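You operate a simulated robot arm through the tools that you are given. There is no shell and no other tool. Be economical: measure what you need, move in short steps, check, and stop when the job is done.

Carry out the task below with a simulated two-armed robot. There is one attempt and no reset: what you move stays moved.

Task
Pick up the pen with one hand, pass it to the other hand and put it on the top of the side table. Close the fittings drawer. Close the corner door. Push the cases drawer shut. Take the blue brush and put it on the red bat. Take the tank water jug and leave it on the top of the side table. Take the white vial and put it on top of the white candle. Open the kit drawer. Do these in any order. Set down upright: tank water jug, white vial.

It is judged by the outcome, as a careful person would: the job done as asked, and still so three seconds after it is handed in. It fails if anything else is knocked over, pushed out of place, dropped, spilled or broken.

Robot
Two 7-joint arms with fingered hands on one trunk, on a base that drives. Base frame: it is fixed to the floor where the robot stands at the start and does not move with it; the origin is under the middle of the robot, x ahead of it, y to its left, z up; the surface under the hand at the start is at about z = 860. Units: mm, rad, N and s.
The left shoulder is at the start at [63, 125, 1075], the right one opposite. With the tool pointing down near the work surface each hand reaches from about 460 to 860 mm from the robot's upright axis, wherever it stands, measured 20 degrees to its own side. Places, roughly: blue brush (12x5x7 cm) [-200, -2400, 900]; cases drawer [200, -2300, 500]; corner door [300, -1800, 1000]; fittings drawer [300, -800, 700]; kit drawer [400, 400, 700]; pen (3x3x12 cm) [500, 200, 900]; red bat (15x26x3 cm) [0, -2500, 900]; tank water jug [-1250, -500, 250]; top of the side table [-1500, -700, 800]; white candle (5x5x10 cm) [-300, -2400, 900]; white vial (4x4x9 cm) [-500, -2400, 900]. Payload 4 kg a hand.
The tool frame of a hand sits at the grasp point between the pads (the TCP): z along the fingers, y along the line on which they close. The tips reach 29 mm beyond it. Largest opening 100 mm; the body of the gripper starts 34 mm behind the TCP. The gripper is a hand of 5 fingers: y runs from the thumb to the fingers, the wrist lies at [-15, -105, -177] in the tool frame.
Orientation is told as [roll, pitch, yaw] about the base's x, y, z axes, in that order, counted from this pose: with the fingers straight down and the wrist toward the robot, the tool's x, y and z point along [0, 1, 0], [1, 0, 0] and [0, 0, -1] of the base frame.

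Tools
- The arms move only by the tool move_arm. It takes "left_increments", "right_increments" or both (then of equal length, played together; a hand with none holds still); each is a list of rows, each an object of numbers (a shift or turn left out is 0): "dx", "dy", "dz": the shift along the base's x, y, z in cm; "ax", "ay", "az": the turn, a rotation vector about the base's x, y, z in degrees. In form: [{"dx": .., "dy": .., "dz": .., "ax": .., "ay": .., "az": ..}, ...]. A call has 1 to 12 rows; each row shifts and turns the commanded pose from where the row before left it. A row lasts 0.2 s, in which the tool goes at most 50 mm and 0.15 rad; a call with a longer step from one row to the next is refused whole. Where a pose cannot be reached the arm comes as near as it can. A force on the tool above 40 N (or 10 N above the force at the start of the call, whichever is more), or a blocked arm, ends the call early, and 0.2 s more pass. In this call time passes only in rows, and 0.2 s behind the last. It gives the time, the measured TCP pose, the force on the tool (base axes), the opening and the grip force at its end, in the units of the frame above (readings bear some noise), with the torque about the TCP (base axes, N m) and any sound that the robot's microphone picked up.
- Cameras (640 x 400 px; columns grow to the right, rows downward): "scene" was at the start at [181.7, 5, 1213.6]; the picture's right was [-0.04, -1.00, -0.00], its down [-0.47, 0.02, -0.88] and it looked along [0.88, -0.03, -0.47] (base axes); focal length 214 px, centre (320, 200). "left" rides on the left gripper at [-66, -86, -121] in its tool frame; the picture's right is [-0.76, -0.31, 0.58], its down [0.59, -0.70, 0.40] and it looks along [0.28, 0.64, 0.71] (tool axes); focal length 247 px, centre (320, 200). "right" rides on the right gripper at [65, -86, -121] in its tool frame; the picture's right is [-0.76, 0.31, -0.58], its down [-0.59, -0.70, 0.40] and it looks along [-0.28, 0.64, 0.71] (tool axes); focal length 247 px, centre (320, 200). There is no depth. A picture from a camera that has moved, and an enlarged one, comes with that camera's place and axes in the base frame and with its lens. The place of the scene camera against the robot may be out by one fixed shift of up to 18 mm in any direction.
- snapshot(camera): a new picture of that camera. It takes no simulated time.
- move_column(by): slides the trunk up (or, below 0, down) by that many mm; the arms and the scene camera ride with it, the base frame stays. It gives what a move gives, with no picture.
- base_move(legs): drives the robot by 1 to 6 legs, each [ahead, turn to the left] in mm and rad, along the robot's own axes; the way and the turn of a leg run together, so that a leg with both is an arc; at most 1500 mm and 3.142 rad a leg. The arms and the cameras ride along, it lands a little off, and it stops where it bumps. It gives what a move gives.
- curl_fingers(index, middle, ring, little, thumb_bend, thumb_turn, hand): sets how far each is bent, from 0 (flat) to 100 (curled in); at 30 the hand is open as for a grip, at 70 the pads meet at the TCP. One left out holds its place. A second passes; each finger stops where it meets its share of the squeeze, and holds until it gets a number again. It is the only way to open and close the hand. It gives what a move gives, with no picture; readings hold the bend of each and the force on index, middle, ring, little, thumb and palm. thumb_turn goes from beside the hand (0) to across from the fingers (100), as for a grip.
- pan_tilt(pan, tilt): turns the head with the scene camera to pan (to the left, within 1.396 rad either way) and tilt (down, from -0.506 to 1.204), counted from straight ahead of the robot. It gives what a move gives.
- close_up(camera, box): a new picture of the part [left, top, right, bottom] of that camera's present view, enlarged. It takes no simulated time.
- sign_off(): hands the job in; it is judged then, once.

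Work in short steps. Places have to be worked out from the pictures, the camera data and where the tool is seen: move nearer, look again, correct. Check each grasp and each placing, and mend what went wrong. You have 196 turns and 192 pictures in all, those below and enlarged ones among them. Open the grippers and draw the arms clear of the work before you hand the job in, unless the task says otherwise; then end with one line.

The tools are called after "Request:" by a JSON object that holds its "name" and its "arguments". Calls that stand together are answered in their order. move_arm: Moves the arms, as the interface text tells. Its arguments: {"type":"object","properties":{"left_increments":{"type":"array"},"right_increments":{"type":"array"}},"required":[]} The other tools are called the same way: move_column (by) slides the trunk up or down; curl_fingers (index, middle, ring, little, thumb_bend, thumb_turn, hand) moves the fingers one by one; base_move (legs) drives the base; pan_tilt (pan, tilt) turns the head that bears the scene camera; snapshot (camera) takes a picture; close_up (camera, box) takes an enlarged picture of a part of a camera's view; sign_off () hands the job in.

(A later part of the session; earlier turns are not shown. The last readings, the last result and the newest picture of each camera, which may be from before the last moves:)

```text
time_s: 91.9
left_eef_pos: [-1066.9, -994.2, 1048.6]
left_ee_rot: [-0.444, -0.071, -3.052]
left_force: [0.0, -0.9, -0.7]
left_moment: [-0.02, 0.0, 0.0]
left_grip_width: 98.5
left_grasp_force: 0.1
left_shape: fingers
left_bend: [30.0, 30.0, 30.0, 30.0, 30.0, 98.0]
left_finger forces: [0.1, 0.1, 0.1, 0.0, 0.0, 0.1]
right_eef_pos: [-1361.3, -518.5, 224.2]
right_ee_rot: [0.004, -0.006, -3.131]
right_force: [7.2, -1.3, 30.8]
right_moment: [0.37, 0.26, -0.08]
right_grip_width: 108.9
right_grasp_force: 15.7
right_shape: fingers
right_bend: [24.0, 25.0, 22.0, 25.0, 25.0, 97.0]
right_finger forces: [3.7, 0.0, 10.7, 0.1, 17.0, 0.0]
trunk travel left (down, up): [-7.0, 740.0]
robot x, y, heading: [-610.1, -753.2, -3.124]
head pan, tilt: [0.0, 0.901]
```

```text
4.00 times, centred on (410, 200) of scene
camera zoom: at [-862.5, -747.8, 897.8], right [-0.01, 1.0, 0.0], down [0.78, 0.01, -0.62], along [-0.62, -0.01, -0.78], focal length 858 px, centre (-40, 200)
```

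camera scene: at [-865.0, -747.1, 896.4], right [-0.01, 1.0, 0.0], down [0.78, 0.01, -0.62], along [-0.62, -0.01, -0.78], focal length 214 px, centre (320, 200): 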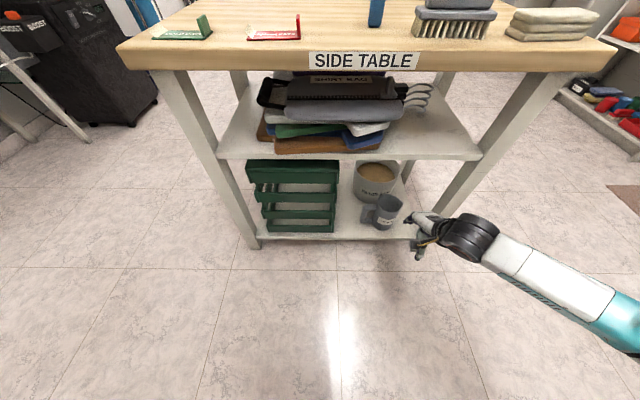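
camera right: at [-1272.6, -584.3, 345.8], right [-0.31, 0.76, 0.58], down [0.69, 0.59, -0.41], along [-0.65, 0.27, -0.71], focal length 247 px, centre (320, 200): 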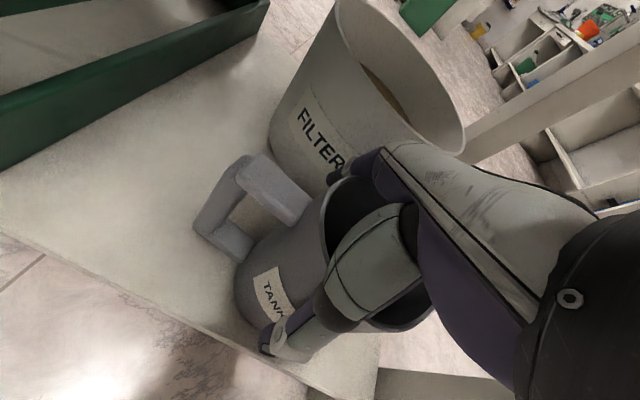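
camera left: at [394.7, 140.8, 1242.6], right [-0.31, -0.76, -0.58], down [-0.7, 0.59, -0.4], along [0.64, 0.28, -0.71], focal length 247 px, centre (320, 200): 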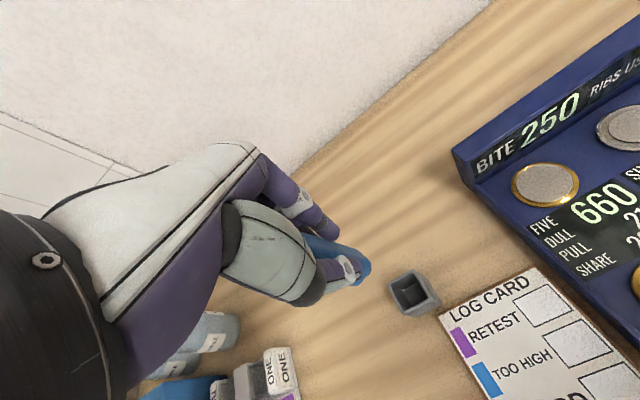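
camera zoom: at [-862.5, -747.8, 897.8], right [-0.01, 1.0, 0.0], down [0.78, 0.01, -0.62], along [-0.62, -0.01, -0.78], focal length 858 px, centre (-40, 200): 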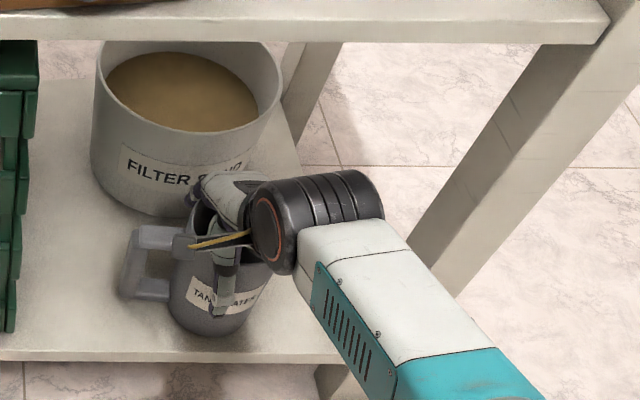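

The rim is wedging against the base of the fingers (31 N), so I'm too deep. I back up 20 mm and look.

Request:
{"name": "move_arm", "arguments": {"right_increments": [{"dz": 1}, {"dz": 1}]}}

Request:
{"name": "snapshot", "arguments": {"camera": "right"}}

Request:
{"name": "close_up", "arguments": {"camera": "scene", "box": [360, 150, 460, 250]}}

```text
time_s: 92.5
left_eef_pos: [-1070.9, -992.4, 1045.9]
left_ee_rot: [-0.443, -0.066, -3.053]
left_force: [0.3, 0.1, -0.3]
left_moment: [-0.01, -0.01, -0.02]
left_grip_width: 98.5
left_grasp_force: 0.1
left_shape: fingers
left_bend: [30.0, 30.0, 30.0, 30.0, 30.0, 98.0]
left_finger forces: [0.0, 0.0, 0.0, 0.0, 0.0, 0.0]
right_eef_pos: [-1354.3, -517.9, 231.7]
right_ee_rot: [0.001, 0.016, -3.132]
right_force: [-0.4, -1.0, 1.0]
right_moment: [0.0, 0.03, -0.02]
right_grip_width: 107.7
right_grasp_force: 0.0
right_shape: fingers
right_bend: [25.0, 25.0, 25.0, 25.0, 25.0, 97.0]
right_finger forces: [0.0, 0.1, 0.1, 0.1, 0.0, 0.0]
trunk travel left (down, up): [-7.0, 740.0]
robot x, y, heading: [-609.6, -752.3, -3.123]
head pan, tilt: [0.0, 0.901]
```

```text
108 pictures are left
camera right: at [-1269.2, -584.0, 355.7], right [-0.32, 0.76, 0.57], down [0.7, 0.59, -0.39], along [-0.63, 0.28, -0.72], focal length 247 px, centre (320, 200)
```

right: 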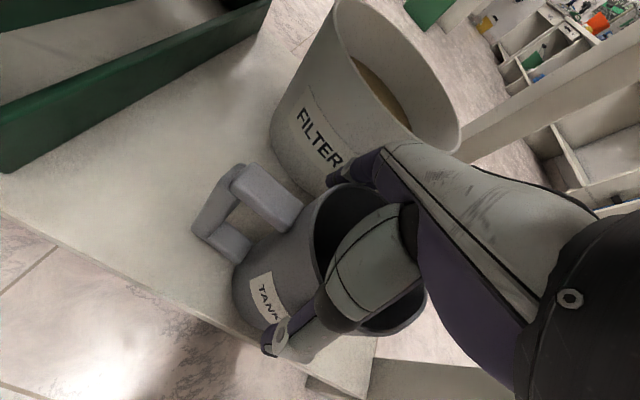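

```text
4.00 times, centred on (410, 200) of scene
camera zoom: at [-865.2, -747.2, 896.0], right [-0.01, 1.0, 0.0], down [0.78, 0.01, -0.62], along [-0.62, -0.01, -0.78], focal length 858 px, centre (-40, 200)
```

zoom: 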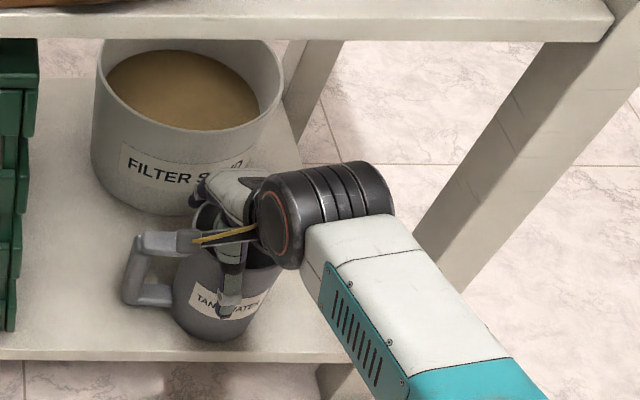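

Forces are zero and the fingers straddle the jug. I close the hand.

Request:
{"name": "curl_fingers", "arguments": {"hand": "right", "index": 70, "middle": 70, "ring": 70, "little": 70, "thumb_bend": 70}}

Request:
{"name": "move_arm", "arguments": {"right_increments": [{"dz": 0.5}, {"dz": 1}, {"dz": 1}]}}

Request:
{"name": "close_up", "arguments": {"camera": "scene", "box": [360, 150, 460, 250]}}

Request:
{"name": "snapshot", "arguments": {"camera": "right"}}

```text
time_s: 93.5
left_eef_pos: [-1070.5, -991.6, 1046.9]
left_ee_rot: [-0.441, -0.066, -3.052]
left_force: [-0.5, -0.2, 0.4]
left_moment: [0.03, 0.0, -0.04]
left_grip_width: 98.6
left_grasp_force: 0.1
left_shape: fingers
left_bend: [30.0, 30.0, 30.0, 30.0, 30.0, 98.0]
left_finger forces: [0.1, 0.0, 0.1, 0.0, 0.0, 0.0]
right_eef_pos: [-1356.8, -519.0, 235.5]
right_ee_rot: [0.003, 0.009, -3.134]
right_force: [-0.1, -0.7, -0.5]
right_moment: [0.0, 0.03, -0.02]
right_grip_width: 77.3
right_grasp_force: 60.0
right_shape: fingers
right_bend: [40.0, 50.0, 54.0, 54.0, 56.0, 89.0]
right_finger forces: [21.9, 8.1, 11.9, 16.1, 61.9, 0.0]
trunk travel left (down, up): [-7.0, 740.0]
robot x, y, heading: [-612.0, -748.3, -3.126]
head pan, tilt: [0.0, 0.901]
```

```text
time_s: 94.3
left_eef_pos: [-1071.8, -992.7, 1046.1]
left_ee_rot: [-0.442, -0.066, -3.052]
left_force: [-0.5, -0.1, 0.5]
left_moment: [-0.01, -0.04, 0.0]
left_grip_width: 98.4
left_grasp_force: 0.0
left_shape: fingers
left_bend: [30.0, 30.0, 30.0, 30.0, 30.0, 98.0]
left_finger forces: [0.0, 0.1, 0.0, 0.1, 0.0, 0.1]
right_eef_pos: [-1356.8, -517.4, 260.5]
right_ee_rot: [0.001, 0.008, -3.132]
right_force: [0.2, 0.4, -0.5]
right_moment: [-0.01, 0.01, 0.0]
right_grip_width: 76.9
right_grasp_force: 60.0
right_shape: fingers
right_bend: [40.0, 50.0, 54.0, 54.0, 57.0, 89.0]
right_finger forces: [21.8, 8.0, 11.8, 16.2, 61.7, 0.0]
trunk travel left (down, up): [-7.0, 740.0]
robot x, y, heading: [-611.9, -750.8, -3.123]
head pan, tilt: [0.0, 0.901]
```

```text
4.00 times, centred on (410, 200) of scene
camera zoom: at [-865.1, -747.1, 896.4], right [-0.01, 1.0, 0.0], down [0.78, 0.01, -0.62], along [-0.62, -0.01, -0.78], focal length 858 px, centre (-40, 200)
```

zoom: 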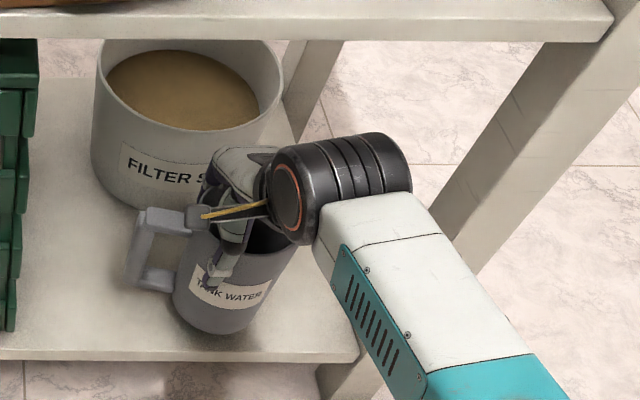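

```text
105 pictures are left
camera right: at [-1271.0, -583.2, 383.9], right [-0.32, 0.76, 0.57], down [0.7, 0.59, -0.39], along [-0.64, 0.28, -0.72], focal length 247 px, centre (320, 200)
```

right: 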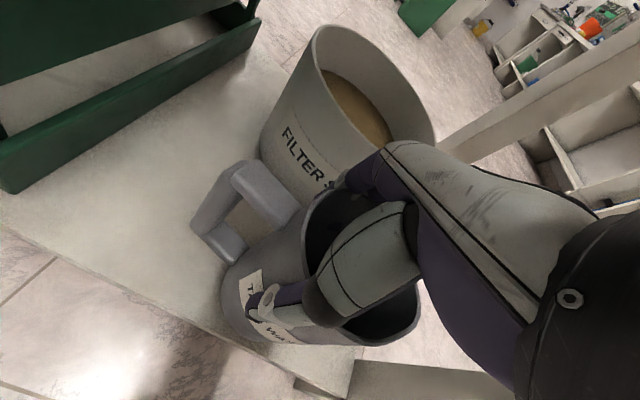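

The jug is held firmly (60 N) and lifted. I draw it straight out from under the shelf.

Request:
{"name": "move_arm", "arguments": {"right_increments": [{"dz": 1.2, "dx": 1}, {"dx": 2.5}, {"dx": 3}, {"dx": 3}, {"dx": 3}, {"dx": 3}, {"dx": 3}, {"dx": 1.5}]}}

Request:
{"name": "snapshot", "arguments": {"camera": "scene"}}

```text
time_s: 96.1
left_eef_pos: [-1070.6, -991.8, 1045.5]
left_ee_rot: [-0.442, -0.066, -3.053]
left_force: [-0.4, 0.0, 0.6]
left_moment: [0.01, 0.0, 0.01]
left_grip_width: 98.6
left_grasp_force: 0.1
left_shape: fingers
left_bend: [30.0, 30.0, 30.0, 30.0, 30.0, 98.0]
left_finger forces: [0.0, 0.0, 0.1, 0.1, 0.0, 0.0]
right_eef_pos: [-1156.2, -518.7, 274.4]
right_ee_rot: [0.003, 0.006, -3.136]
right_force: [0.1, 0.2, -1.4]
right_moment: [0.01, 0.02, -0.02]
right_grip_width: 77.0
right_grasp_force: 59.3
right_shape: fingers
right_bend: [40.0, 50.0, 54.0, 54.0, 57.0, 89.0]
right_finger forces: [21.6, 8.0, 12.0, 16.1, 60.7, 0.0]
trunk travel left (down, up): [-7.0, 740.0]
robot x, y, heading: [-609.7, -752.0, -3.124]
head pan, tilt: [0.0, 0.901]
```

```text
104 pictures are left
camera scene: at [-865.1, -747.1, 896.4], right [-0.01, 1.0, 0.0], down [0.78, 0.01, -0.62], along [-0.62, -0.01, -0.78], focal length 214 px, centre (320, 200)
```

scene: 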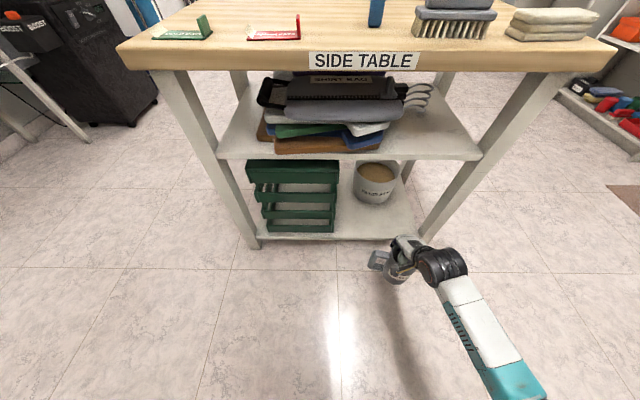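

The jug is clear of the shelf. I raise the trunk to bring it above table height.

Request:
{"name": "move_column", "arguments": {"by": 700}}

Request:
{"name": "pan_tilt", "arguments": {"pan": 0, "tilt": 1.0}}

Request:
{"name": "snapshot", "arguments": {"camera": "scene"}}

```text
refused: 700 is not a number from -400 to 400
```

```text
time_s: 96.8
left_eef_pos: [-1069.9, -992.4, 1045.7]
left_ee_rot: [-0.443, -0.068, -3.054]
left_force: [-0.7, 0.2, -1.4]
left_moment: [-0.01, 0.01, -0.01]
left_grip_width: 98.4
left_grasp_force: 0.0
left_shape: fingers
left_bend: [30.0, 30.0, 30.0, 30.0, 30.0, 98.0]
left_finger forces: [0.0, 0.1, 0.0, 0.1, 0.0, 0.0]
right_eef_pos: [-1156.0, -515.8, 273.5]
right_ee_rot: [0.005, 0.008, -3.132]
right_force: [-0.5, -0.4, -1.2]
right_moment: [0.04, 0.03, -0.01]
right_grip_width: 77.2
right_grasp_force: 59.6
right_shape: fingers
right_bend: [40.0, 50.0, 54.0, 54.0, 57.0, 89.0]
right_finger forces: [21.7, 8.0, 12.0, 16.1, 60.7, 0.1]
trunk travel left (down, up): [-7.0, 740.0]
robot x, y, heading: [-612.8, -752.1, -3.128]
head pan, tilt: [0.0, 1.0]
```

```text
103 pictures are left
camera scene: at [-859.2, -747.0, 889.2], right [-0.01, 1.0, 0.0], down [0.84, 0.01, -0.54], along [-0.54, -0.01, -0.84], focal length 214 px, centre (320, 200)
```

scene: 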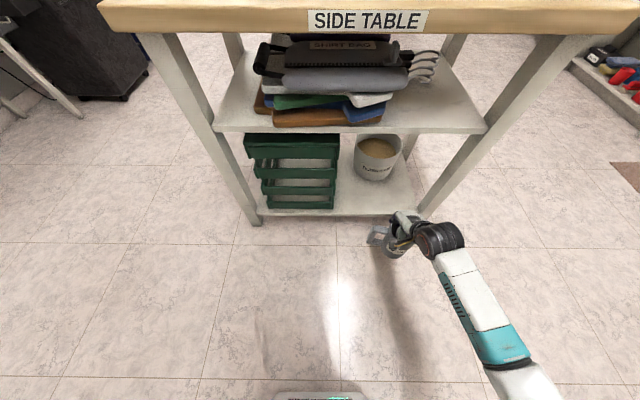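

The limit is 400 per call; I raise in two steps.

Request:
{"name": "move_column", "arguments": {"by": 350}}

Request:
{"name": "move_column", "arguments": {"by": 340}}

Request:
{"name": "snapshot", "arguments": {"camera": "scene"}}

```text
time_s: 100.2
left_eef_pos: [-1070.9, -992.4, 1395.7]
left_ee_rot: [-0.442, -0.067, -3.053]
left_force: [-0.7, 0.4, 1.0]
left_moment: [0.0, 0.01, 0.0]
left_grip_width: 98.4
left_grasp_force: 0.0
left_shape: fingers
left_bend: [30.0, 30.0, 30.0, 30.0, 30.0, 98.0]
left_finger forces: [0.0, 0.1, 0.1, 0.0, 0.0, 0.0]
right_eef_pos: [-1157.4, -516.1, 623.0]
right_ee_rot: [0.004, 0.009, -3.133]
right_force: [-0.1, 0.3, -2.0]
right_moment: [0.02, 0.03, -0.01]
right_grip_width: 76.4
right_grasp_force: 58.4
right_shape: fingers
right_bend: [40.0, 50.0, 54.0, 54.0, 57.0, 89.0]
right_finger forces: [21.3, 7.8, 12.3, 16.1, 59.1, 0.0]
trunk travel left (down, up): [-357.0, 390.0]
robot x, y, heading: [-616.1, -751.5, -3.124]
head pan, tilt: [0.0, 1.0]
```

```text
time_s: 103.5
left_eef_pos: [-1071.2, -992.8, 1736.0]
left_ee_rot: [-0.441, -0.065, -3.052]
left_force: [0.1, -0.8, 0.1]
left_moment: [0.01, 0.02, -0.04]
left_grip_width: 98.5
left_grasp_force: 0.0
left_shape: fingers
left_bend: [30.0, 30.0, 30.0, 30.0, 30.0, 98.0]
left_finger forces: [0.0, 0.0, 0.0, 0.0, 0.1, 0.1]
right_eef_pos: [-1157.7, -517.6, 963.2]
right_ee_rot: [0.004, 0.008, -3.131]
right_force: [0.4, 0.8, -1.7]
right_moment: [0.05, 0.0, 0.04]
right_grip_width: 76.5
right_grasp_force: 57.9
right_shape: fingers
right_bend: [40.0, 50.0, 54.0, 54.0, 57.0, 89.0]
right_finger forces: [21.0, 7.8, 12.5, 16.1, 58.7, 0.1]
trunk travel left (down, up): [-697.0, 50.0]
robot x, y, heading: [-614.0, -750.9, -3.13]
head pan, tilt: [0.0, 1.0]
```

```text
102 pictures are left
camera scene: at [-695.8, -744.6, 1598.0], right [-0.01, 1.0, 0.0], down [0.84, 0.01, -0.54], along [-0.54, -0.01, -0.84], focal length 214 px, centre (320, 200)
```

scene: 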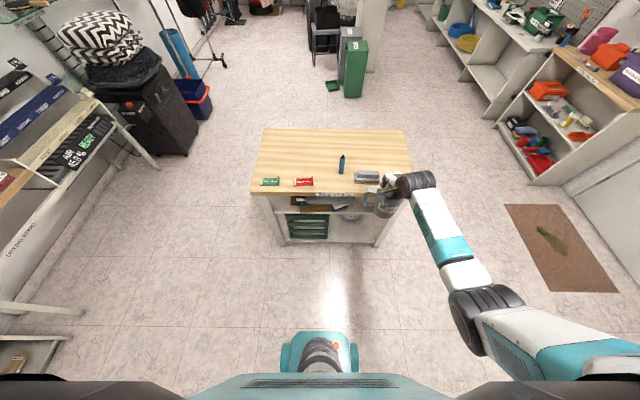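

I raise the hand relative to the trunk and bring the trunk down by 200 for better reach, then drive forward.

Request:
{"name": "move_arm", "arguments": {"right_increments": [{"dz": 4}, {"dz": 4}, {"dz": 4}, {"dz": 4}, {"dz": 4}, {"dz": 2}]}}

Request:
{"name": "move_column", "arguments": {"by": -210}}

Request:
{"name": "base_move", "arguments": {"legs": [[170, 0]]}}

Request:
{"name": "snapshot", "arguments": {"camera": "scene"}}

Request:
{"name": "snapshot", "arguments": {"camera": "right"}}

```text
time_s: 104.9
left_eef_pos: [-1070.9, -990.7, 1735.8]
left_ee_rot: [-0.441, -0.067, -3.053]
left_force: [0.2, -0.4, -0.4]
left_moment: [0.02, 0.01, 0.0]
left_grip_width: 98.7
left_grasp_force: 0.0
left_shape: fingers
left_bend: [30.0, 30.0, 30.0, 30.0, 30.0, 98.0]
left_finger forces: [0.1, 0.0, 0.1, 0.0, 0.1, 0.1]
right_eef_pos: [-1156.9, -516.9, 1184.5]
right_ee_rot: [0.002, 0.01, -3.132]
right_force: [0.3, -0.5, -1.2]
right_moment: [0.04, 0.04, -0.01]
right_grip_width: 75.6
right_grasp_force: 56.0
right_shape: fingers
right_bend: [40.0, 50.0, 55.0, 55.0, 59.0, 89.0]
right_finger forces: [18.6, 7.6, 12.6, 16.1, 55.5, 0.0]
trunk travel left (down, up): [-697.0, 50.0]
robot x, y, heading: [-613.7, -753.4, -3.125]
head pan, tilt: [0.0, 1.0]
```

```text
time_s: 107.2
left_eef_pos: [-1070.3, -992.1, 1525.5]
left_ee_rot: [-0.442, -0.067, -3.051]
left_force: [0.2, 0.1, -0.2]
left_moment: [0.01, -0.01, -0.02]
left_grip_width: 98.6
left_grasp_force: 0.0
left_shape: fingers
left_bend: [30.0, 30.0, 30.0, 30.0, 30.0, 98.0]
left_finger forces: [0.0, 0.0, 0.0, 0.0, 0.0, 0.1]
right_eef_pos: [-1158.4, -517.5, 974.8]
right_ee_rot: [0.004, 0.008, -3.132]
right_force: [0.2, -0.1, -1.3]
right_moment: [0.0, 0.01, 0.02]
right_grip_width: 75.6
right_grasp_force: 55.1
right_shape: fingers
right_bend: [40.0, 50.0, 55.0, 55.0, 59.0, 89.0]
right_finger forces: [18.4, 7.7, 12.6, 16.1, 55.4, 0.1]
trunk travel left (down, up): [-487.0, 260.0]
robot x, y, heading: [-612.5, -753.2, -3.12]
head pan, tilt: [0.0, 1.0]
```

```text
time_s: 108.6
left_eef_pos: [-1238.4, -995.2, 1527.2]
left_ee_rot: [-0.442, -0.063, -3.052]
left_force: [0.0, -0.8, -0.6]
left_moment: [0.01, -0.02, -0.01]
left_grip_width: 98.7
left_grasp_force: 0.1
left_shape: fingers
left_bend: [30.0, 30.0, 30.0, 30.0, 30.0, 98.0]
left_finger forces: [0.0, 0.0, 0.0, 0.1, 0.0, 0.0]
right_eef_pos: [-1325.2, -521.5, 972.4]
right_ee_rot: [0.003, 0.008, -3.13]
right_force: [-0.4, 0.2, -2.1]
right_moment: [0.0, -0.01, 0.03]
right_grip_width: 75.6
right_grasp_force: 55.2
right_shape: fingers
right_bend: [40.0, 50.0, 55.0, 55.0, 59.0, 89.0]
right_finger forces: [18.4, 7.6, 12.7, 16.1, 55.2, 0.0]
trunk travel left (down, up): [-487.0, 260.0]
robot x, y, heading: [-779.9, -750.8, -3.128]
head pan, tilt: [0.0, 1.0]
```

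```text
101 pictures are left
camera scene: at [-872.0, -747.3, 1387.3], right [-0.02, 1.0, 0.0], down [0.84, 0.01, -0.54], along [-0.54, -0.01, -0.84], focal length 214 px, centre (320, 200)
```

scene: 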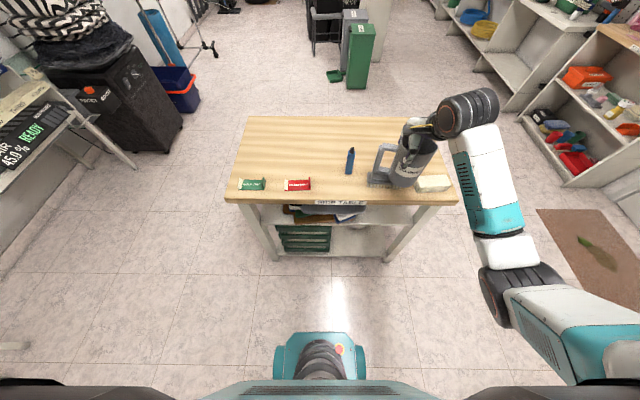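

```text
100 pictures are left
camera right: at [-1238.7, -586.2, 1095.3], right [-0.32, 0.76, 0.57], down [0.7, 0.59, -0.39], along [-0.64, 0.27, -0.72], focal length 247 px, centre (320, 200)
```

right: 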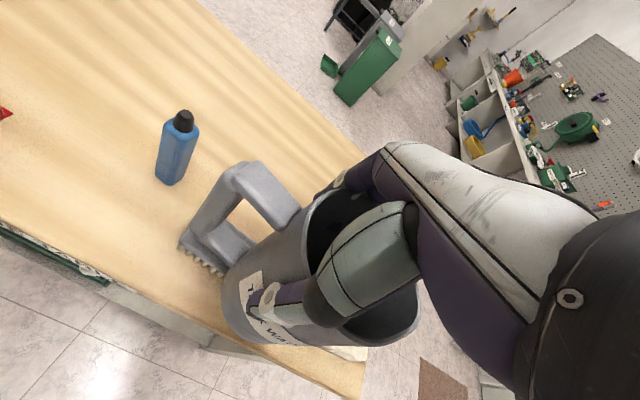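

The jug hangs over the front items with clearance; I carry it to the free back area at about [-1495, -500] and start down.

Request:
{"name": "move_arm", "arguments": {"right_increments": [{"dx": -3.5, "dy": 0.5}, {"dx": -3.5, "dy": 0.5}, {"dx": -3.5, "dy": 0.5}, {"dx": -3.5, "dy": 0.5}, {"dx": -3}, {"dz": -2.5}, {"dz": -2.5}, {"dz": -2}]}}

Request:
{"name": "close_up", "arguments": {"camera": "scene", "box": [300, 80, 500, 220]}}

```text
time_s: 110.4
left_eef_pos: [-1237.3, -996.0, 1524.9]
left_ee_rot: [-0.44, -0.067, -3.052]
left_force: [0.6, 0.3, -0.1]
left_moment: [0.01, 0.01, 0.0]
left_grip_width: 98.6
left_grasp_force: 0.1
left_shape: fingers
left_bend: [30.0, 30.0, 30.0, 30.0, 30.0, 98.0]
left_finger forces: [0.0, 0.1, 0.1, 0.0, 0.0, 0.1]
right_eef_pos: [-1495.0, -501.7, 902.1]
right_ee_rot: [0.003, 0.006, -3.131]
right_force: [0.0, 0.4, -1.8]
right_moment: [0.01, 0.01, 0.01]
right_grip_width: 74.5
right_grasp_force: 52.5
right_shape: fingers
right_bend: [41.0, 51.0, 55.0, 55.0, 59.0, 89.0]
right_finger forces: [17.1, 7.4, 12.9, 15.9, 52.5, 0.1]
trunk travel left (down, up): [-487.0, 260.0]
robot x, y, heading: [-780.5, -756.5, -3.124]
head pan, tilt: [0.0, 1.0]
```

```text
2.86 times, centred on (400, 150) of scene
camera zoom: at [-870.7, -747.1, 1387.4], right [-0.02, 1.0, 0.0], down [0.84, 0.01, -0.54], along [-0.54, -0.01, -0.84], focal length 613 px, centre (91, 343)
```

zoom: 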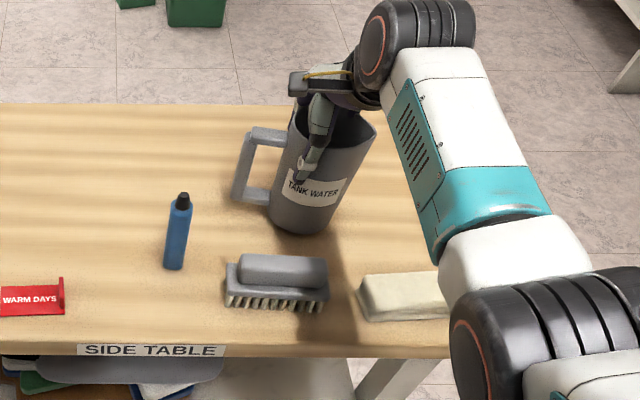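

Clear all round. I lower in small steps to contact.

Request:
{"name": "move_arm", "arguments": {"right_increments": [{"dz": -1}, {"dz": -0.6}, {"dz": -0.4}, {"dz": -0.3}, {"dz": -0.3}, {"dz": -0.3}]}}

Request:
{"name": "close_up", "arguments": {"camera": "scene", "box": [340, 80, 460, 180]}}

```text
time_s: 111.3
left_eef_pos: [-1235.0, -995.7, 1526.3]
left_ee_rot: [-0.442, -0.067, -3.053]
left_force: [-0.6, 0.1, 1.0]
left_moment: [-0.03, -0.05, -0.04]
left_grip_width: 98.7
left_grasp_force: 0.1
left_shape: fingers
left_bend: [30.0, 30.0, 30.0, 30.0, 30.0, 98.0]
left_finger forces: [0.0, 0.0, 0.1, 0.0, 0.0, 0.0]
right_eef_pos: [-1501.2, -501.5, 896.0]
right_ee_rot: [0.006, -0.019, -3.13]
right_force: [4.3, -0.5, 16.9]
right_moment: [0.35, -0.06, -0.09]
right_grip_width: 74.2
right_grasp_force: 56.0
right_shape: fingers
right_bend: [41.0, 51.0, 56.0, 55.0, 60.0, 88.0]
right_finger forces: [17.6, 7.6, 13.8, 16.3, 57.0, 0.1]
trunk travel left (down, up): [-487.0, 260.0]
robot x, y, heading: [-777.6, -750.3, -3.125]
head pan, tilt: [0.0, 1.0]
stopped in row 4 (right hand): the force on the tool passed its limit at 42 N (the readings are from after the stop); the commanded pose is now the measured one
```

```text
4.00 times, centred on (400, 130) of scene
camera zoom: at [-869.9, -747.5, 1387.4], right [-0.02, 1.0, 0.0], down [0.84, 0.01, -0.54], along [-0.54, -0.01, -0.84], focal length 858 px, centre (0, 480)
```

zoom: 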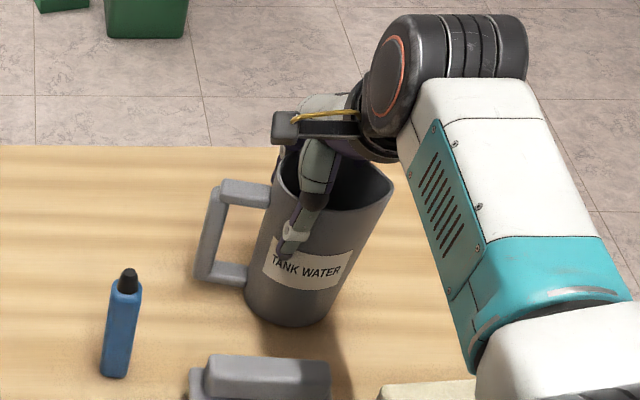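

It has made contact (bottom 128 mm below the TCP). I ease up 3 mm to take the pressure off, then open slowly.

Request:
{"name": "move_arm", "arguments": {"right_increments": [{"dz": 0.3, "dx": 0.2}]}}

Request:
{"name": "curl_fingers", "arguments": {"hand": "right", "index": 36, "middle": 44, "ring": 48, "little": 48, "thumb_bend": 50}}

Request:
{"name": "curl_fingers", "arguments": {"hand": "right", "index": 24, "middle": 24, "ring": 24, "little": 24, "thumb_bend": 24, "thumb_turn": 98}}

Request:
{"name": "close_up", "arguments": {"camera": "scene", "box": [340, 80, 460, 180]}}

Request:
{"name": "snapshot", "arguments": {"camera": "right"}}

```text
time_s: 111.7
left_eef_pos: [-1234.8, -995.3, 1526.5]
left_ee_rot: [-0.442, -0.066, -3.054]
left_force: [-0.7, 0.5, -0.1]
left_moment: [-0.02, 0.01, 0.02]
left_grip_width: 98.7
left_grasp_force: 0.0
left_shape: fingers
left_bend: [30.0, 30.0, 30.0, 30.0, 30.0, 98.0]
left_finger forces: [0.0, 0.0, 0.0, 0.0, 0.1, 0.1]
right_eef_pos: [-1497.0, -500.9, 895.3]
right_ee_rot: [0.002, -0.013, -3.129]
right_force: [-4.2, 0.0, 10.2]
right_moment: [0.42, 0.79, 0.11]
right_grip_width: 74.0
right_grasp_force: 56.5
right_shape: fingers
right_bend: [41.0, 51.0, 56.0, 55.0, 60.0, 88.0]
right_finger forces: [19.0, 8.7, 14.6, 17.4, 52.8, 0.0]
trunk travel left (down, up): [-487.0, 260.0]
robot x, y, heading: [-776.2, -751.9, -3.126]
head pan, tilt: [0.0, 1.0]
```

```text
time_s: 112.7
left_eef_pos: [-1234.1, -995.3, 1527.3]
left_ee_rot: [-0.443, -0.069, -3.052]
left_force: [0.4, -0.5, -0.3]
left_moment: [-0.01, -0.01, -0.02]
left_grip_width: 98.4
left_grasp_force: 0.1
left_shape: fingers
left_bend: [30.0, 30.0, 30.0, 30.0, 30.0, 98.0]
left_finger forces: [0.1, 0.0, 0.0, 0.0, 0.0, 0.1]
right_eef_pos: [-1496.0, -501.0, 894.5]
right_ee_rot: [0.003, -0.011, -3.132]
right_force: [3.1, 0.4, 14.1]
right_moment: [0.15, -0.01, -0.03]
right_grip_width: 82.6
right_grasp_force: 20.4
right_shape: fingers
right_bend: [35.0, 44.0, 47.0, 46.0, 48.0, 93.0]
right_finger forces: [1.9, 0.3, 12.0, 5.9, 21.6, 0.1]
trunk travel left (down, up): [-487.0, 260.0]
robot x, y, heading: [-777.1, -753.5, -3.126]
head pan, tilt: [0.0, 1.0]
```

```text
time_s: 113.7
left_eef_pos: [-1237.1, -995.3, 1526.2]
left_ee_rot: [-0.441, -0.066, -3.053]
left_force: [0.5, -0.1, -0.1]
left_moment: [0.01, 0.0, -0.04]
left_grip_width: 98.7
left_grasp_force: 0.0
left_shape: fingers
left_bend: [30.0, 30.0, 30.0, 30.0, 30.0, 98.0]
left_finger forces: [0.0, 0.0, 0.0, 0.1, 0.1, 0.1]
right_eef_pos: [-1496.4, -501.5, 892.9]
right_ee_rot: [0.005, -0.008, -3.131]
right_force: [0.3, 0.3, -0.5]
right_moment: [0.0, 0.0, -0.02]
right_grip_width: 109.3
right_grasp_force: 0.7
right_shape: fingers
right_bend: [24.0, 24.0, 24.0, 24.0, 24.0, 95.0]
right_finger forces: [0.0, 0.1, 0.1, 0.1, 0.2, 0.1]
trunk travel left (down, up): [-487.0, 260.0]
robot x, y, heading: [-777.9, -752.3, -3.125]
head pan, tilt: [0.0, 1.0]
```

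```text
4.00 times, centred on (400, 130) of scene
camera zoom: at [-870.4, -747.3, 1387.5], right [-0.02, 1.0, 0.0], down [0.84, 0.01, -0.54], along [-0.54, -0.01, -0.84], focal length 858 px, centre (0, 480)
```

zoom: 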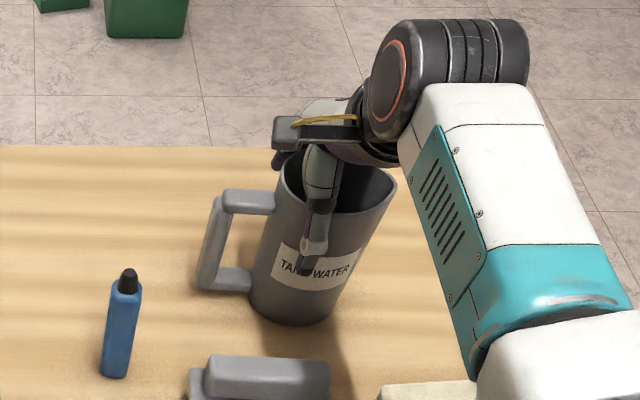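

```text
96 pictures are left
camera right: at [-1408.0, -566.3, 1013.9], right [-0.31, 0.76, 0.58], down [0.69, 0.59, -0.41], along [-0.65, 0.27, -0.71], focal length 247 px, centre (320, 200)
```

right: 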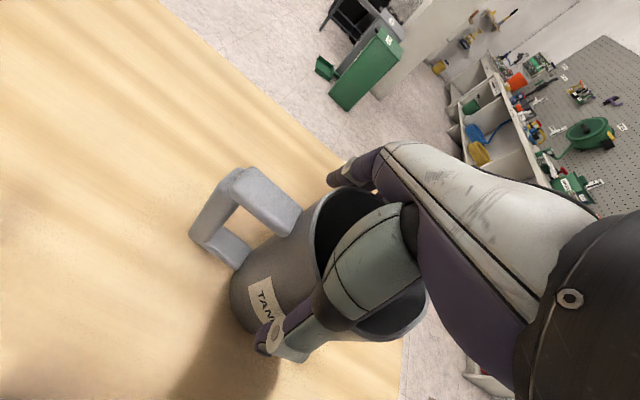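

The jug is released. I lift straight up slowly and check that it stays put.

Request:
{"name": "move_arm", "arguments": {"right_increments": [{"dz": 1}, {"dz": 1.5}, {"dz": 2}, {"dz": 2.5}, {"dz": 3}, {"dz": 4}, {"dz": 4}, {"dz": 4}]}}

Request:
{"name": "close_up", "arguments": {"camera": "scene", "box": [300, 80, 480, 200]}}

```text
time_s: 115.5
left_eef_pos: [-1236.5, -995.1, 1527.2]
left_ee_rot: [-0.443, -0.066, -3.051]
left_force: [-0.6, -0.3, 0.0]
left_moment: [-0.01, -0.02, -0.02]
left_grip_width: 98.5
left_grasp_force: 0.0
left_shape: fingers
left_bend: [30.0, 30.0, 30.0, 30.0, 30.0, 98.0]
left_finger forces: [0.0, 0.0, 0.0, 0.0, 0.0, 0.1]
right_eef_pos: [-1496.9, -503.8, 1114.1]
right_ee_rot: [0.005, -0.008, -3.132]
right_force: [0.7, -0.3, -0.1]
right_moment: [-0.01, 0.01, -0.01]
right_grip_width: 109.6
right_grasp_force: 0.1
right_shape: fingers
right_bend: [24.0, 24.0, 24.0, 24.0, 24.0, 95.0]
right_finger forces: [0.0, 0.1, 0.0, 0.0, 0.0, 0.0]
trunk travel left (down, up): [-487.0, 260.0]
robot x, y, heading: [-779.8, -755.0, -3.124]
head pan, tilt: [0.0, 1.0]
```

```text
3.33 times, centred on (390, 140) of scene
camera zoom: at [-870.1, -747.7, 1387.5], right [-0.02, 1.0, 0.0], down [0.84, 0.01, -0.54], along [-0.54, -0.01, -0.84], focal length 715 px, centre (87, 400)
```

zoom: 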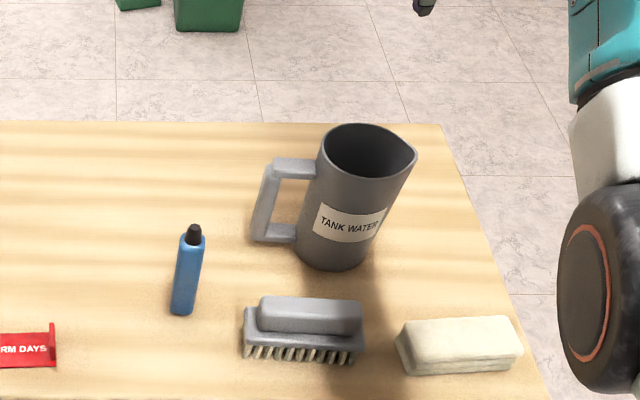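

Jug and pen stand well on the side table. I draw the hand back, back the base away, turn toward the work table, and restore trunk height.

Request:
{"name": "move_arm", "arguments": {"right_increments": [{"dz": 2, "dx": 4.5}, {"dx": 4.9}, {"dx": 4.9}, {"dx": 4.9}, {"dx": 4.9}]}}

Request:
{"name": "base_move", "arguments": {"legs": [[-250, 0], [0, 3.1], [0, 0.02]]}}

Request:
{"name": "move_column", "arguments": {"by": -210}}

Request:
{"name": "pan_tilt", "arguments": {"pan": 0, "tilt": 0.5}}

Request:
{"name": "snapshot", "arguments": {"camera": "scene"}}

```text
time_s: 116.7
left_eef_pos: [-1234.7, -993.6, 1526.7]
left_ee_rot: [-0.44, -0.068, -3.051]
left_force: [0.9, -0.6, 0.4]
left_moment: [0.02, 0.01, 0.04]
left_grip_width: 98.7
left_grasp_force: 0.0
left_shape: fingers
left_bend: [30.0, 30.0, 30.0, 30.0, 30.0, 98.0]
left_finger forces: [0.0, 0.1, 0.0, 0.1, 0.1, 0.0]
right_eef_pos: [-1252.0, -501.2, 1133.0]
right_ee_rot: [0.005, -0.011, -3.131]
right_force: [-0.3, 0.5, 0.9]
right_moment: [0.01, 0.01, -0.01]
right_grip_width: 109.7
right_grasp_force: 0.0
right_shape: fingers
right_bend: [24.0, 24.0, 24.0, 24.0, 24.0, 95.0]
right_finger forces: [0.0, 0.1, 0.0, 0.1, 0.0, 0.0]
trunk travel left (down, up): [-487.0, 260.0]
robot x, y, heading: [-779.4, -752.6, -3.127]
head pan, tilt: [0.0, 1.0]
```

```text
time_s: 126.3
left_eef_pos: [-63.7, -518.4, 1526.6]
left_ee_rot: [-0.44, -0.068, 0.069]
left_force: [-1.0, 0.1, 0.6]
left_moment: [0.01, 0.01, 0.0]
left_grip_width: 98.6
left_grasp_force: 0.1
left_shape: fingers
left_bend: [30.0, 30.0, 30.0, 30.0, 30.0, 98.0]
left_finger forces: [0.0, 0.0, 0.0, 0.1, 0.0, 0.0]
right_eef_pos: [-58.1, -1013.4, 1132.6]
right_ee_rot: [0.004, -0.01, -0.009]
right_force: [-0.1, -0.5, -0.5]
right_moment: [0.0, 0.02, 0.02]
right_grip_width: 109.3
right_grasp_force: 0.0
right_shape: fingers
right_bend: [24.0, 24.0, 24.0, 24.0, 24.0, 95.0]
right_finger forces: [0.0, 0.0, 0.0, 0.0, 0.2, 0.0]
trunk travel left (down, up): [-487.0, 260.0]
robot x, y, heading: [-528.8, -752.4, -0.006]
head pan, tilt: [0.0, 1.0]
```

```text
time_s: 128.6
left_eef_pos: [-64.9, -518.0, 1317.2]
left_ee_rot: [-0.443, -0.067, 0.068]
left_force: [-0.1, -0.5, -0.2]
left_moment: [-0.01, 0.0, -0.01]
left_grip_width: 98.9
left_grasp_force: 0.1
left_shape: fingers
left_bend: [30.0, 30.0, 30.0, 30.0, 30.0, 98.0]
left_finger forces: [0.0, 0.0, 0.1, 0.1, 0.0, 0.0]
right_eef_pos: [-58.3, -1012.1, 922.9]
right_ee_rot: [0.006, -0.011, -0.01]
right_force: [-0.6, -0.4, -0.9]
right_moment: [-0.01, 0.0, 0.0]
right_grip_width: 109.4
right_grasp_force: 0.1
right_shape: fingers
right_bend: [24.0, 24.0, 24.0, 24.0, 24.0, 95.0]
right_finger forces: [0.0, 0.1, 0.0, 0.0, 0.0, 0.0]
trunk travel left (down, up): [-277.0, 470.0]
robot x, y, heading: [-528.2, -750.2, -0.005]
head pan, tilt: [0.0, 1.0]
```

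```text
time_s: 129.5
left_eef_pos: [-65.9, -519.3, 1314.9]
left_ee_rot: [-0.442, -0.066, 0.069]
left_force: [-0.2, 1.3, -0.2]
left_moment: [-0.02, -0.01, 0.01]
left_grip_width: 98.1
left_grasp_force: 0.0
left_shape: fingers
left_bend: [30.0, 30.0, 30.0, 30.0, 30.0, 98.0]
left_finger forces: [0.1, 0.0, 0.0, 0.0, 0.0, 0.0]
right_eef_pos: [-57.8, -1013.0, 923.0]
right_ee_rot: [0.005, -0.009, -0.012]
right_force: [0.1, 1.0, -0.1]
right_moment: [0.02, 0.02, -0.03]
right_grip_width: 109.7
right_grasp_force: 0.0
right_shape: fingers
right_bend: [24.0, 24.0, 24.0, 24.0, 24.0, 95.0]
right_finger forces: [0.0, 0.0, 0.0, 0.1, 0.0, 0.0]
trunk travel left (down, up): [-277.0, 470.0]
robot x, y, heading: [-527.7, -750.3, -0.008]
head pan, tilt: [0.0, 0.499]
```

```text
94 pictures are left
camera scene: at [-346.8, -743.6, 1214.9], right [-0.01, -1.0, 0.0], down [-0.48, 0.0, -0.88], along [0.88, -0.01, -0.48], focal length 214 px, centre (320, 200)
```

scene: 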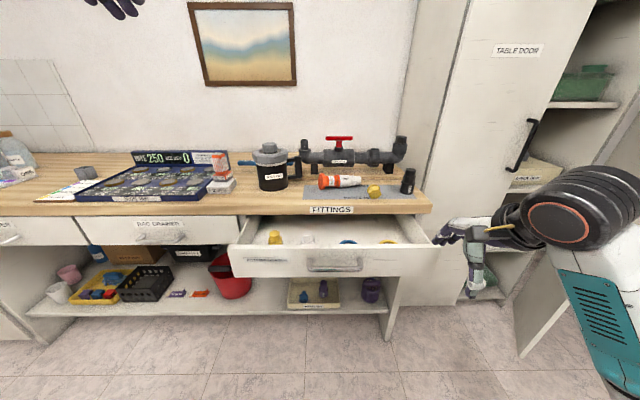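

The fittings drawer front is at about x 200, z 640–720, centred at y −803; the desk front is near x 300. I move 150 mm closer and prepare a right fist pointing forward.

Request:
{"name": "base_move", "arguments": {"legs": [[150, 0]]}}

Request:
{"name": "curl_fingers", "arguments": {"hand": "right", "index": 70, "middle": 70, "ring": 70, "little": 70, "thumb_bend": 70}}

Request:
{"name": "move_arm", "arguments": {"right_increments": [{"ay": -8, "dy": 2, "dz": -1}, {"ay": -8, "dy": 2, "dz": -1}, {"ay": -8, "dy": 2, "dz": -2}, {"ay": -8, "dy": 2, "dz": -2}, {"ay": -8, "dy": 2, "dz": -2}, {"ay": -8, "dy": 2, "dz": -2}, {"ay": -8, "dy": 2, "dz": -2}, {"dy": 2, "dz": -3}, {"dy": 2, "dz": -3}, {"dy": 1, "dz": -3}]}}

Request:
{"name": "snapshot", "arguments": {"camera": "scene"}}

```text
time_s: 130.9
left_eef_pos: [88.4, -519.5, 1315.7]
left_ee_rot: [-0.441, -0.065, 0.068]
left_force: [-0.2, -1.2, 0.2]
left_moment: [-0.01, 0.01, -0.05]
left_grip_width: 98.4
left_grasp_force: 0.0
left_shape: fingers
left_bend: [30.0, 30.0, 30.0, 30.0, 30.0, 98.0]
left_finger forces: [0.0, 0.0, 0.0, 0.0, 0.0, 0.0]
right_eef_pos: [95.3, -1013.4, 922.9]
right_ee_rot: [0.006, -0.009, -0.011]
right_force: [0.2, -0.1, -0.1]
right_moment: [0.02, 0.0, 0.0]
right_grip_width: 109.7
right_grasp_force: 0.0
right_shape: fingers
right_bend: [24.0, 24.0, 24.0, 24.0, 24.0, 95.0]
right_finger forces: [0.0, 0.0, 0.1, 0.1, 0.1, 0.0]
trunk travel left (down, up): [-277.0, 470.0]
robot x, y, heading: [-375.6, -754.2, -0.003]
head pan, tilt: [0.0, 0.499]
```

```text
time_s: 131.9
left_eef_pos: [87.8, -518.6, 1315.7]
left_ee_rot: [-0.441, -0.069, 0.068]
left_force: [0.1, -0.6, -0.1]
left_moment: [0.0, -0.03, 0.02]
left_grip_width: 98.5
left_grasp_force: 0.0
left_shape: fingers
left_bend: [30.0, 30.0, 30.0, 30.0, 30.0, 98.0]
left_finger forces: [0.0, 0.0, 0.0, 0.0, 0.1, 0.0]
right_eef_pos: [94.6, -1013.2, 922.7]
right_ee_rot: [0.005, -0.008, -0.011]
right_force: [1.3, 0.5, -0.2]
right_moment: [-0.03, -0.03, -0.03]
right_grip_width: 1.6
right_grasp_force: 0.1
right_shape: fingers
right_bend: [70.0, 70.0, 70.0, 70.0, 70.0, 100.0]
right_finger forces: [0.0, 0.1, 0.1, 0.0, 0.0, 0.0]
trunk travel left (down, up): [-277.0, 470.0]
robot x, y, heading: [-375.6, -754.4, -0.002]
head pan, tilt: [0.0, 0.499]
```

```text
time_s: 133.4
left_eef_pos: [86.7, -518.3, 1315.8]
left_ee_rot: [-0.442, -0.067, 0.067]
left_force: [0.5, -0.8, -0.7]
left_moment: [-0.03, 0.02, -0.02]
left_grip_width: 98.2
left_grasp_force: 0.1
left_shape: fingers
left_bend: [30.0, 30.0, 30.0, 30.0, 30.0, 98.0]
left_finger forces: [0.0, 0.0, 0.0, 0.1, 0.0, 0.0]
right_eef_pos: [103.8, -889.3, 830.8]
right_ee_rot: [0.017, -0.913, -0.019]
right_force: [-0.7, 1.0, 21.0]
right_moment: [-0.03, 0.18, -0.02]
right_grip_width: 0.1
right_grasp_force: 11.1
right_shape: fingers
right_bend: [68.0, 67.0, 70.0, 70.0, 76.0, 100.0]
right_finger forces: [0.1, 0.0, 0.1, 0.0, 21.5, 0.0]
right hand out of reach, approached as far as the arm can: row 3
trunk travel left (down, up): [-277.0, 470.0]
robot x, y, heading: [-373.6, -748.9, -0.002]
head pan, tilt: [0.0, 0.499]
stopped in row 7 (right hand): the force on the tool passed its limit at 43 N (the readings are from after the stop); the commanded pose is now the measured one
```

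```text
93 pictures are left
camera scene: at [-195.6, -743.8, 1215.2], right [0.0, -1.0, 0.0], down [-0.48, 0.0, -0.88], along [0.88, 0.0, -0.48], focal length 214 px, centre (320, 200)
```

scene: 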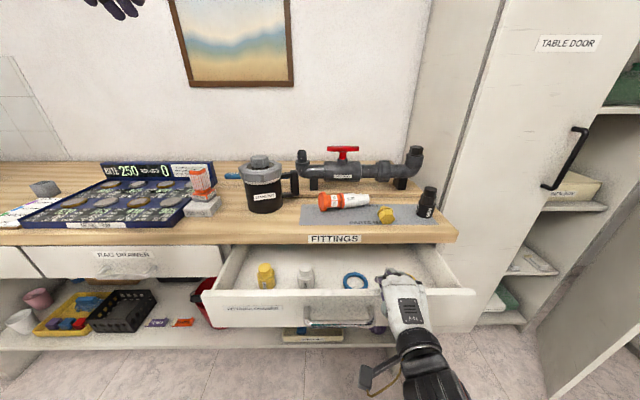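

The thumb touched the drawer's top edge: the front is actually nearer (x≈125, top z≈800). I lift, back off, then come down in front of it.

Request:
{"name": "move_arm", "arguments": {"right_increments": [{"dz": 2.5}, {"dz": 2.5, "dx": -1}, {"dx": -4}, {"dx": -4}, {"dz": -4}, {"dz": -4}, {"dz": -3}]}}

Request:
{"name": "snapshot", "arguments": {"camera": "scene"}}

```text
time_s: 135.0
left_eef_pos: [86.0, -520.0, 1316.8]
left_ee_rot: [-0.441, -0.065, 0.066]
left_force: [-0.2, -0.9, 0.0]
left_moment: [0.02, -0.01, 0.05]
left_grip_width: 98.6
left_grasp_force: 0.0
left_shape: fingers
left_bend: [30.0, 30.0, 30.0, 30.0, 30.0, 98.0]
left_finger forces: [0.0, 0.1, 0.1, 0.0, 0.1, 0.0]
right_eef_pos: [39.7, -881.0, 729.9]
right_ee_rot: [0.016, -0.898, -0.016]
right_force: [0.0, 0.5, 1.0]
right_moment: [0.0, 0.0, -0.04]
right_grip_width: 1.1
right_grasp_force: 0.1
right_shape: fingers
right_bend: [70.0, 70.0, 70.0, 70.0, 70.0, 100.0]
right_finger forces: [0.0, 0.0, 0.0, 0.0, 0.0, 0.1]
right hand out of reach, approached as far as the arm can: row 3, 4
trunk travel left (down, up): [-277.0, 470.0]
robot x, y, heading: [-374.4, -752.6, -0.008]
head pan, tilt: [0.0, 0.499]
```

```text
92 pictures are left
camera scene: at [-195.2, -744.4, 1215.0], right [-0.01, -1.0, 0.0], down [-0.48, 0.0, -0.88], along [0.88, 0.0, -0.48], focal length 214 px, centre (320, 200)
```

scene: 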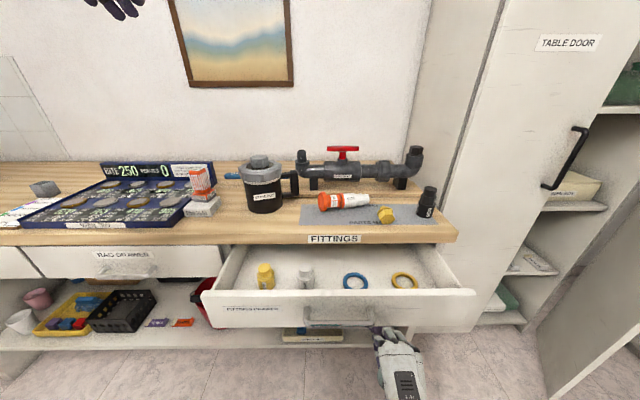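

The fist is in front of the drawer face, to the right of the handle. I raise it 2 cm and push.

Request:
{"name": "move_arm", "arguments": {"right_increments": [{"dz": 2, "dx": 1}, {"dx": 2.5}, {"dx": 2.5}, {"dx": 2.5}, {"dx": 2.5}, {"dx": 2.5}, {"dx": 2.5}, {"dx": 2.5}]}}

Request:
{"name": "snapshot", "arguments": {"camera": "scene"}}

```text
time_s: 136.8
left_eef_pos: [84.8, -519.6, 1317.2]
left_ee_rot: [-0.442, -0.069, 0.068]
left_force: [-0.5, -0.1, -0.4]
left_moment: [0.02, -0.03, 0.02]
left_grip_width: 98.6
left_grasp_force: 0.0
left_shape: fingers
left_bend: [30.0, 30.0, 30.0, 30.0, 30.0, 98.0]
left_finger forces: [0.1, 0.0, 0.1, 0.0, 0.0, 0.0]
right_eef_pos: [225.3, -884.2, 751.1]
right_ee_rot: [0.017, -0.9, -0.018]
right_force: [-15.4, -12.1, -2.1]
right_moment: [0.25, -0.36, 0.22]
right_grip_width: 0.0
right_grasp_force: 8.8
right_shape: fingers
right_bend: [70.0, 70.0, 70.0, 70.0, 69.0, 100.0]
right_finger forces: [18.2, 0.0, 0.1, 0.0, 0.0, 0.0]
trunk travel left (down, up): [-277.0, 470.0]
robot x, y, heading: [-378.0, -748.4, -0.0]
head pan, tilt: [0.0, 0.499]
```

```text
91 pictures are left
camera scene: at [-196.8, -745.7, 1215.3], right [-0.01, -1.0, 0.0], down [-0.48, 0.0, -0.88], along [0.88, 0.0, -0.48], focal length 214 px, centre (320, 200)
```

scene: 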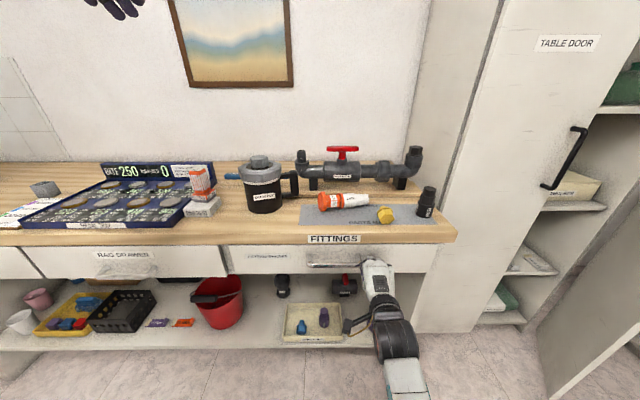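

The drawer is nearly or fully in. I push a little more to be sure.

Request:
{"name": "move_arm", "arguments": {"right_increments": [{"dx": 1}, {"dx": 1}, {"dx": 1}]}}

Request:
{"name": "close_up", "arguments": {"camera": "scene", "box": [80, 220, 480, 350]}}

```text
time_s: 137.4
left_eef_pos: [82.9, -519.5, 1316.9]
left_ee_rot: [-0.44, -0.069, 0.068]
left_force: [-0.4, 0.1, -0.1]
left_moment: [0.02, 0.02, 0.01]
left_grip_width: 98.9
left_grasp_force: 0.0
left_shape: fingers
left_bend: [30.0, 30.0, 30.0, 30.0, 30.0, 98.0]
left_finger forces: [0.1, 0.0, 0.0, 0.1, 0.0, 0.0]
right_eef_pos: [240.8, -884.7, 751.8]
right_ee_rot: [0.013, -0.902, -0.02]
right_force: [-28.5, -7.0, 4.6]
right_moment: [0.29, 0.03, 0.1]
right_grip_width: 0.0
right_grasp_force: 17.4
right_shape: fingers
right_bend: [71.0, 73.0, 72.0, 70.0, 68.0, 100.0]
right_finger forces: [22.6, 7.7, 5.2, 0.1, 0.1, 0.1]
trunk travel left (down, up): [-277.0, 470.0]
robot x, y, heading: [-377.7, -751.4, -0.005]
head pan, tilt: [0.0, 0.499]
stopped in row 2 (right hand): the force on the tool passed its limit at 44 N (the readings are from after the stop); the commanded pose is now the measured one
```

```text
1.60 times, centred on (280, 285) of scene
camera zoom: at [-198.6, -744.4, 1215.5], right [-0.01, -1.0, 0.0], down [-0.48, 0.0, -0.88], along [0.88, 0.0, -0.48], focal length 343 px, centre (384, 64)
```

zoom: 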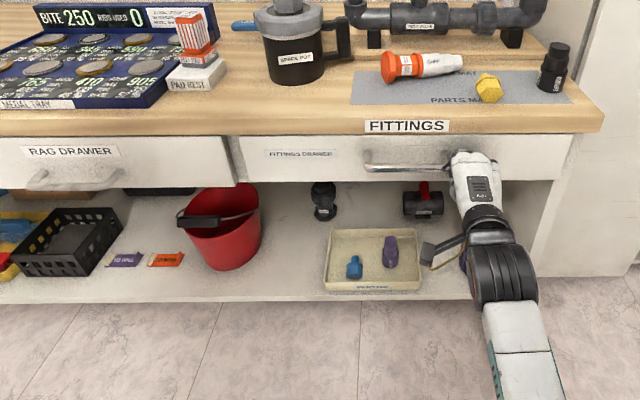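

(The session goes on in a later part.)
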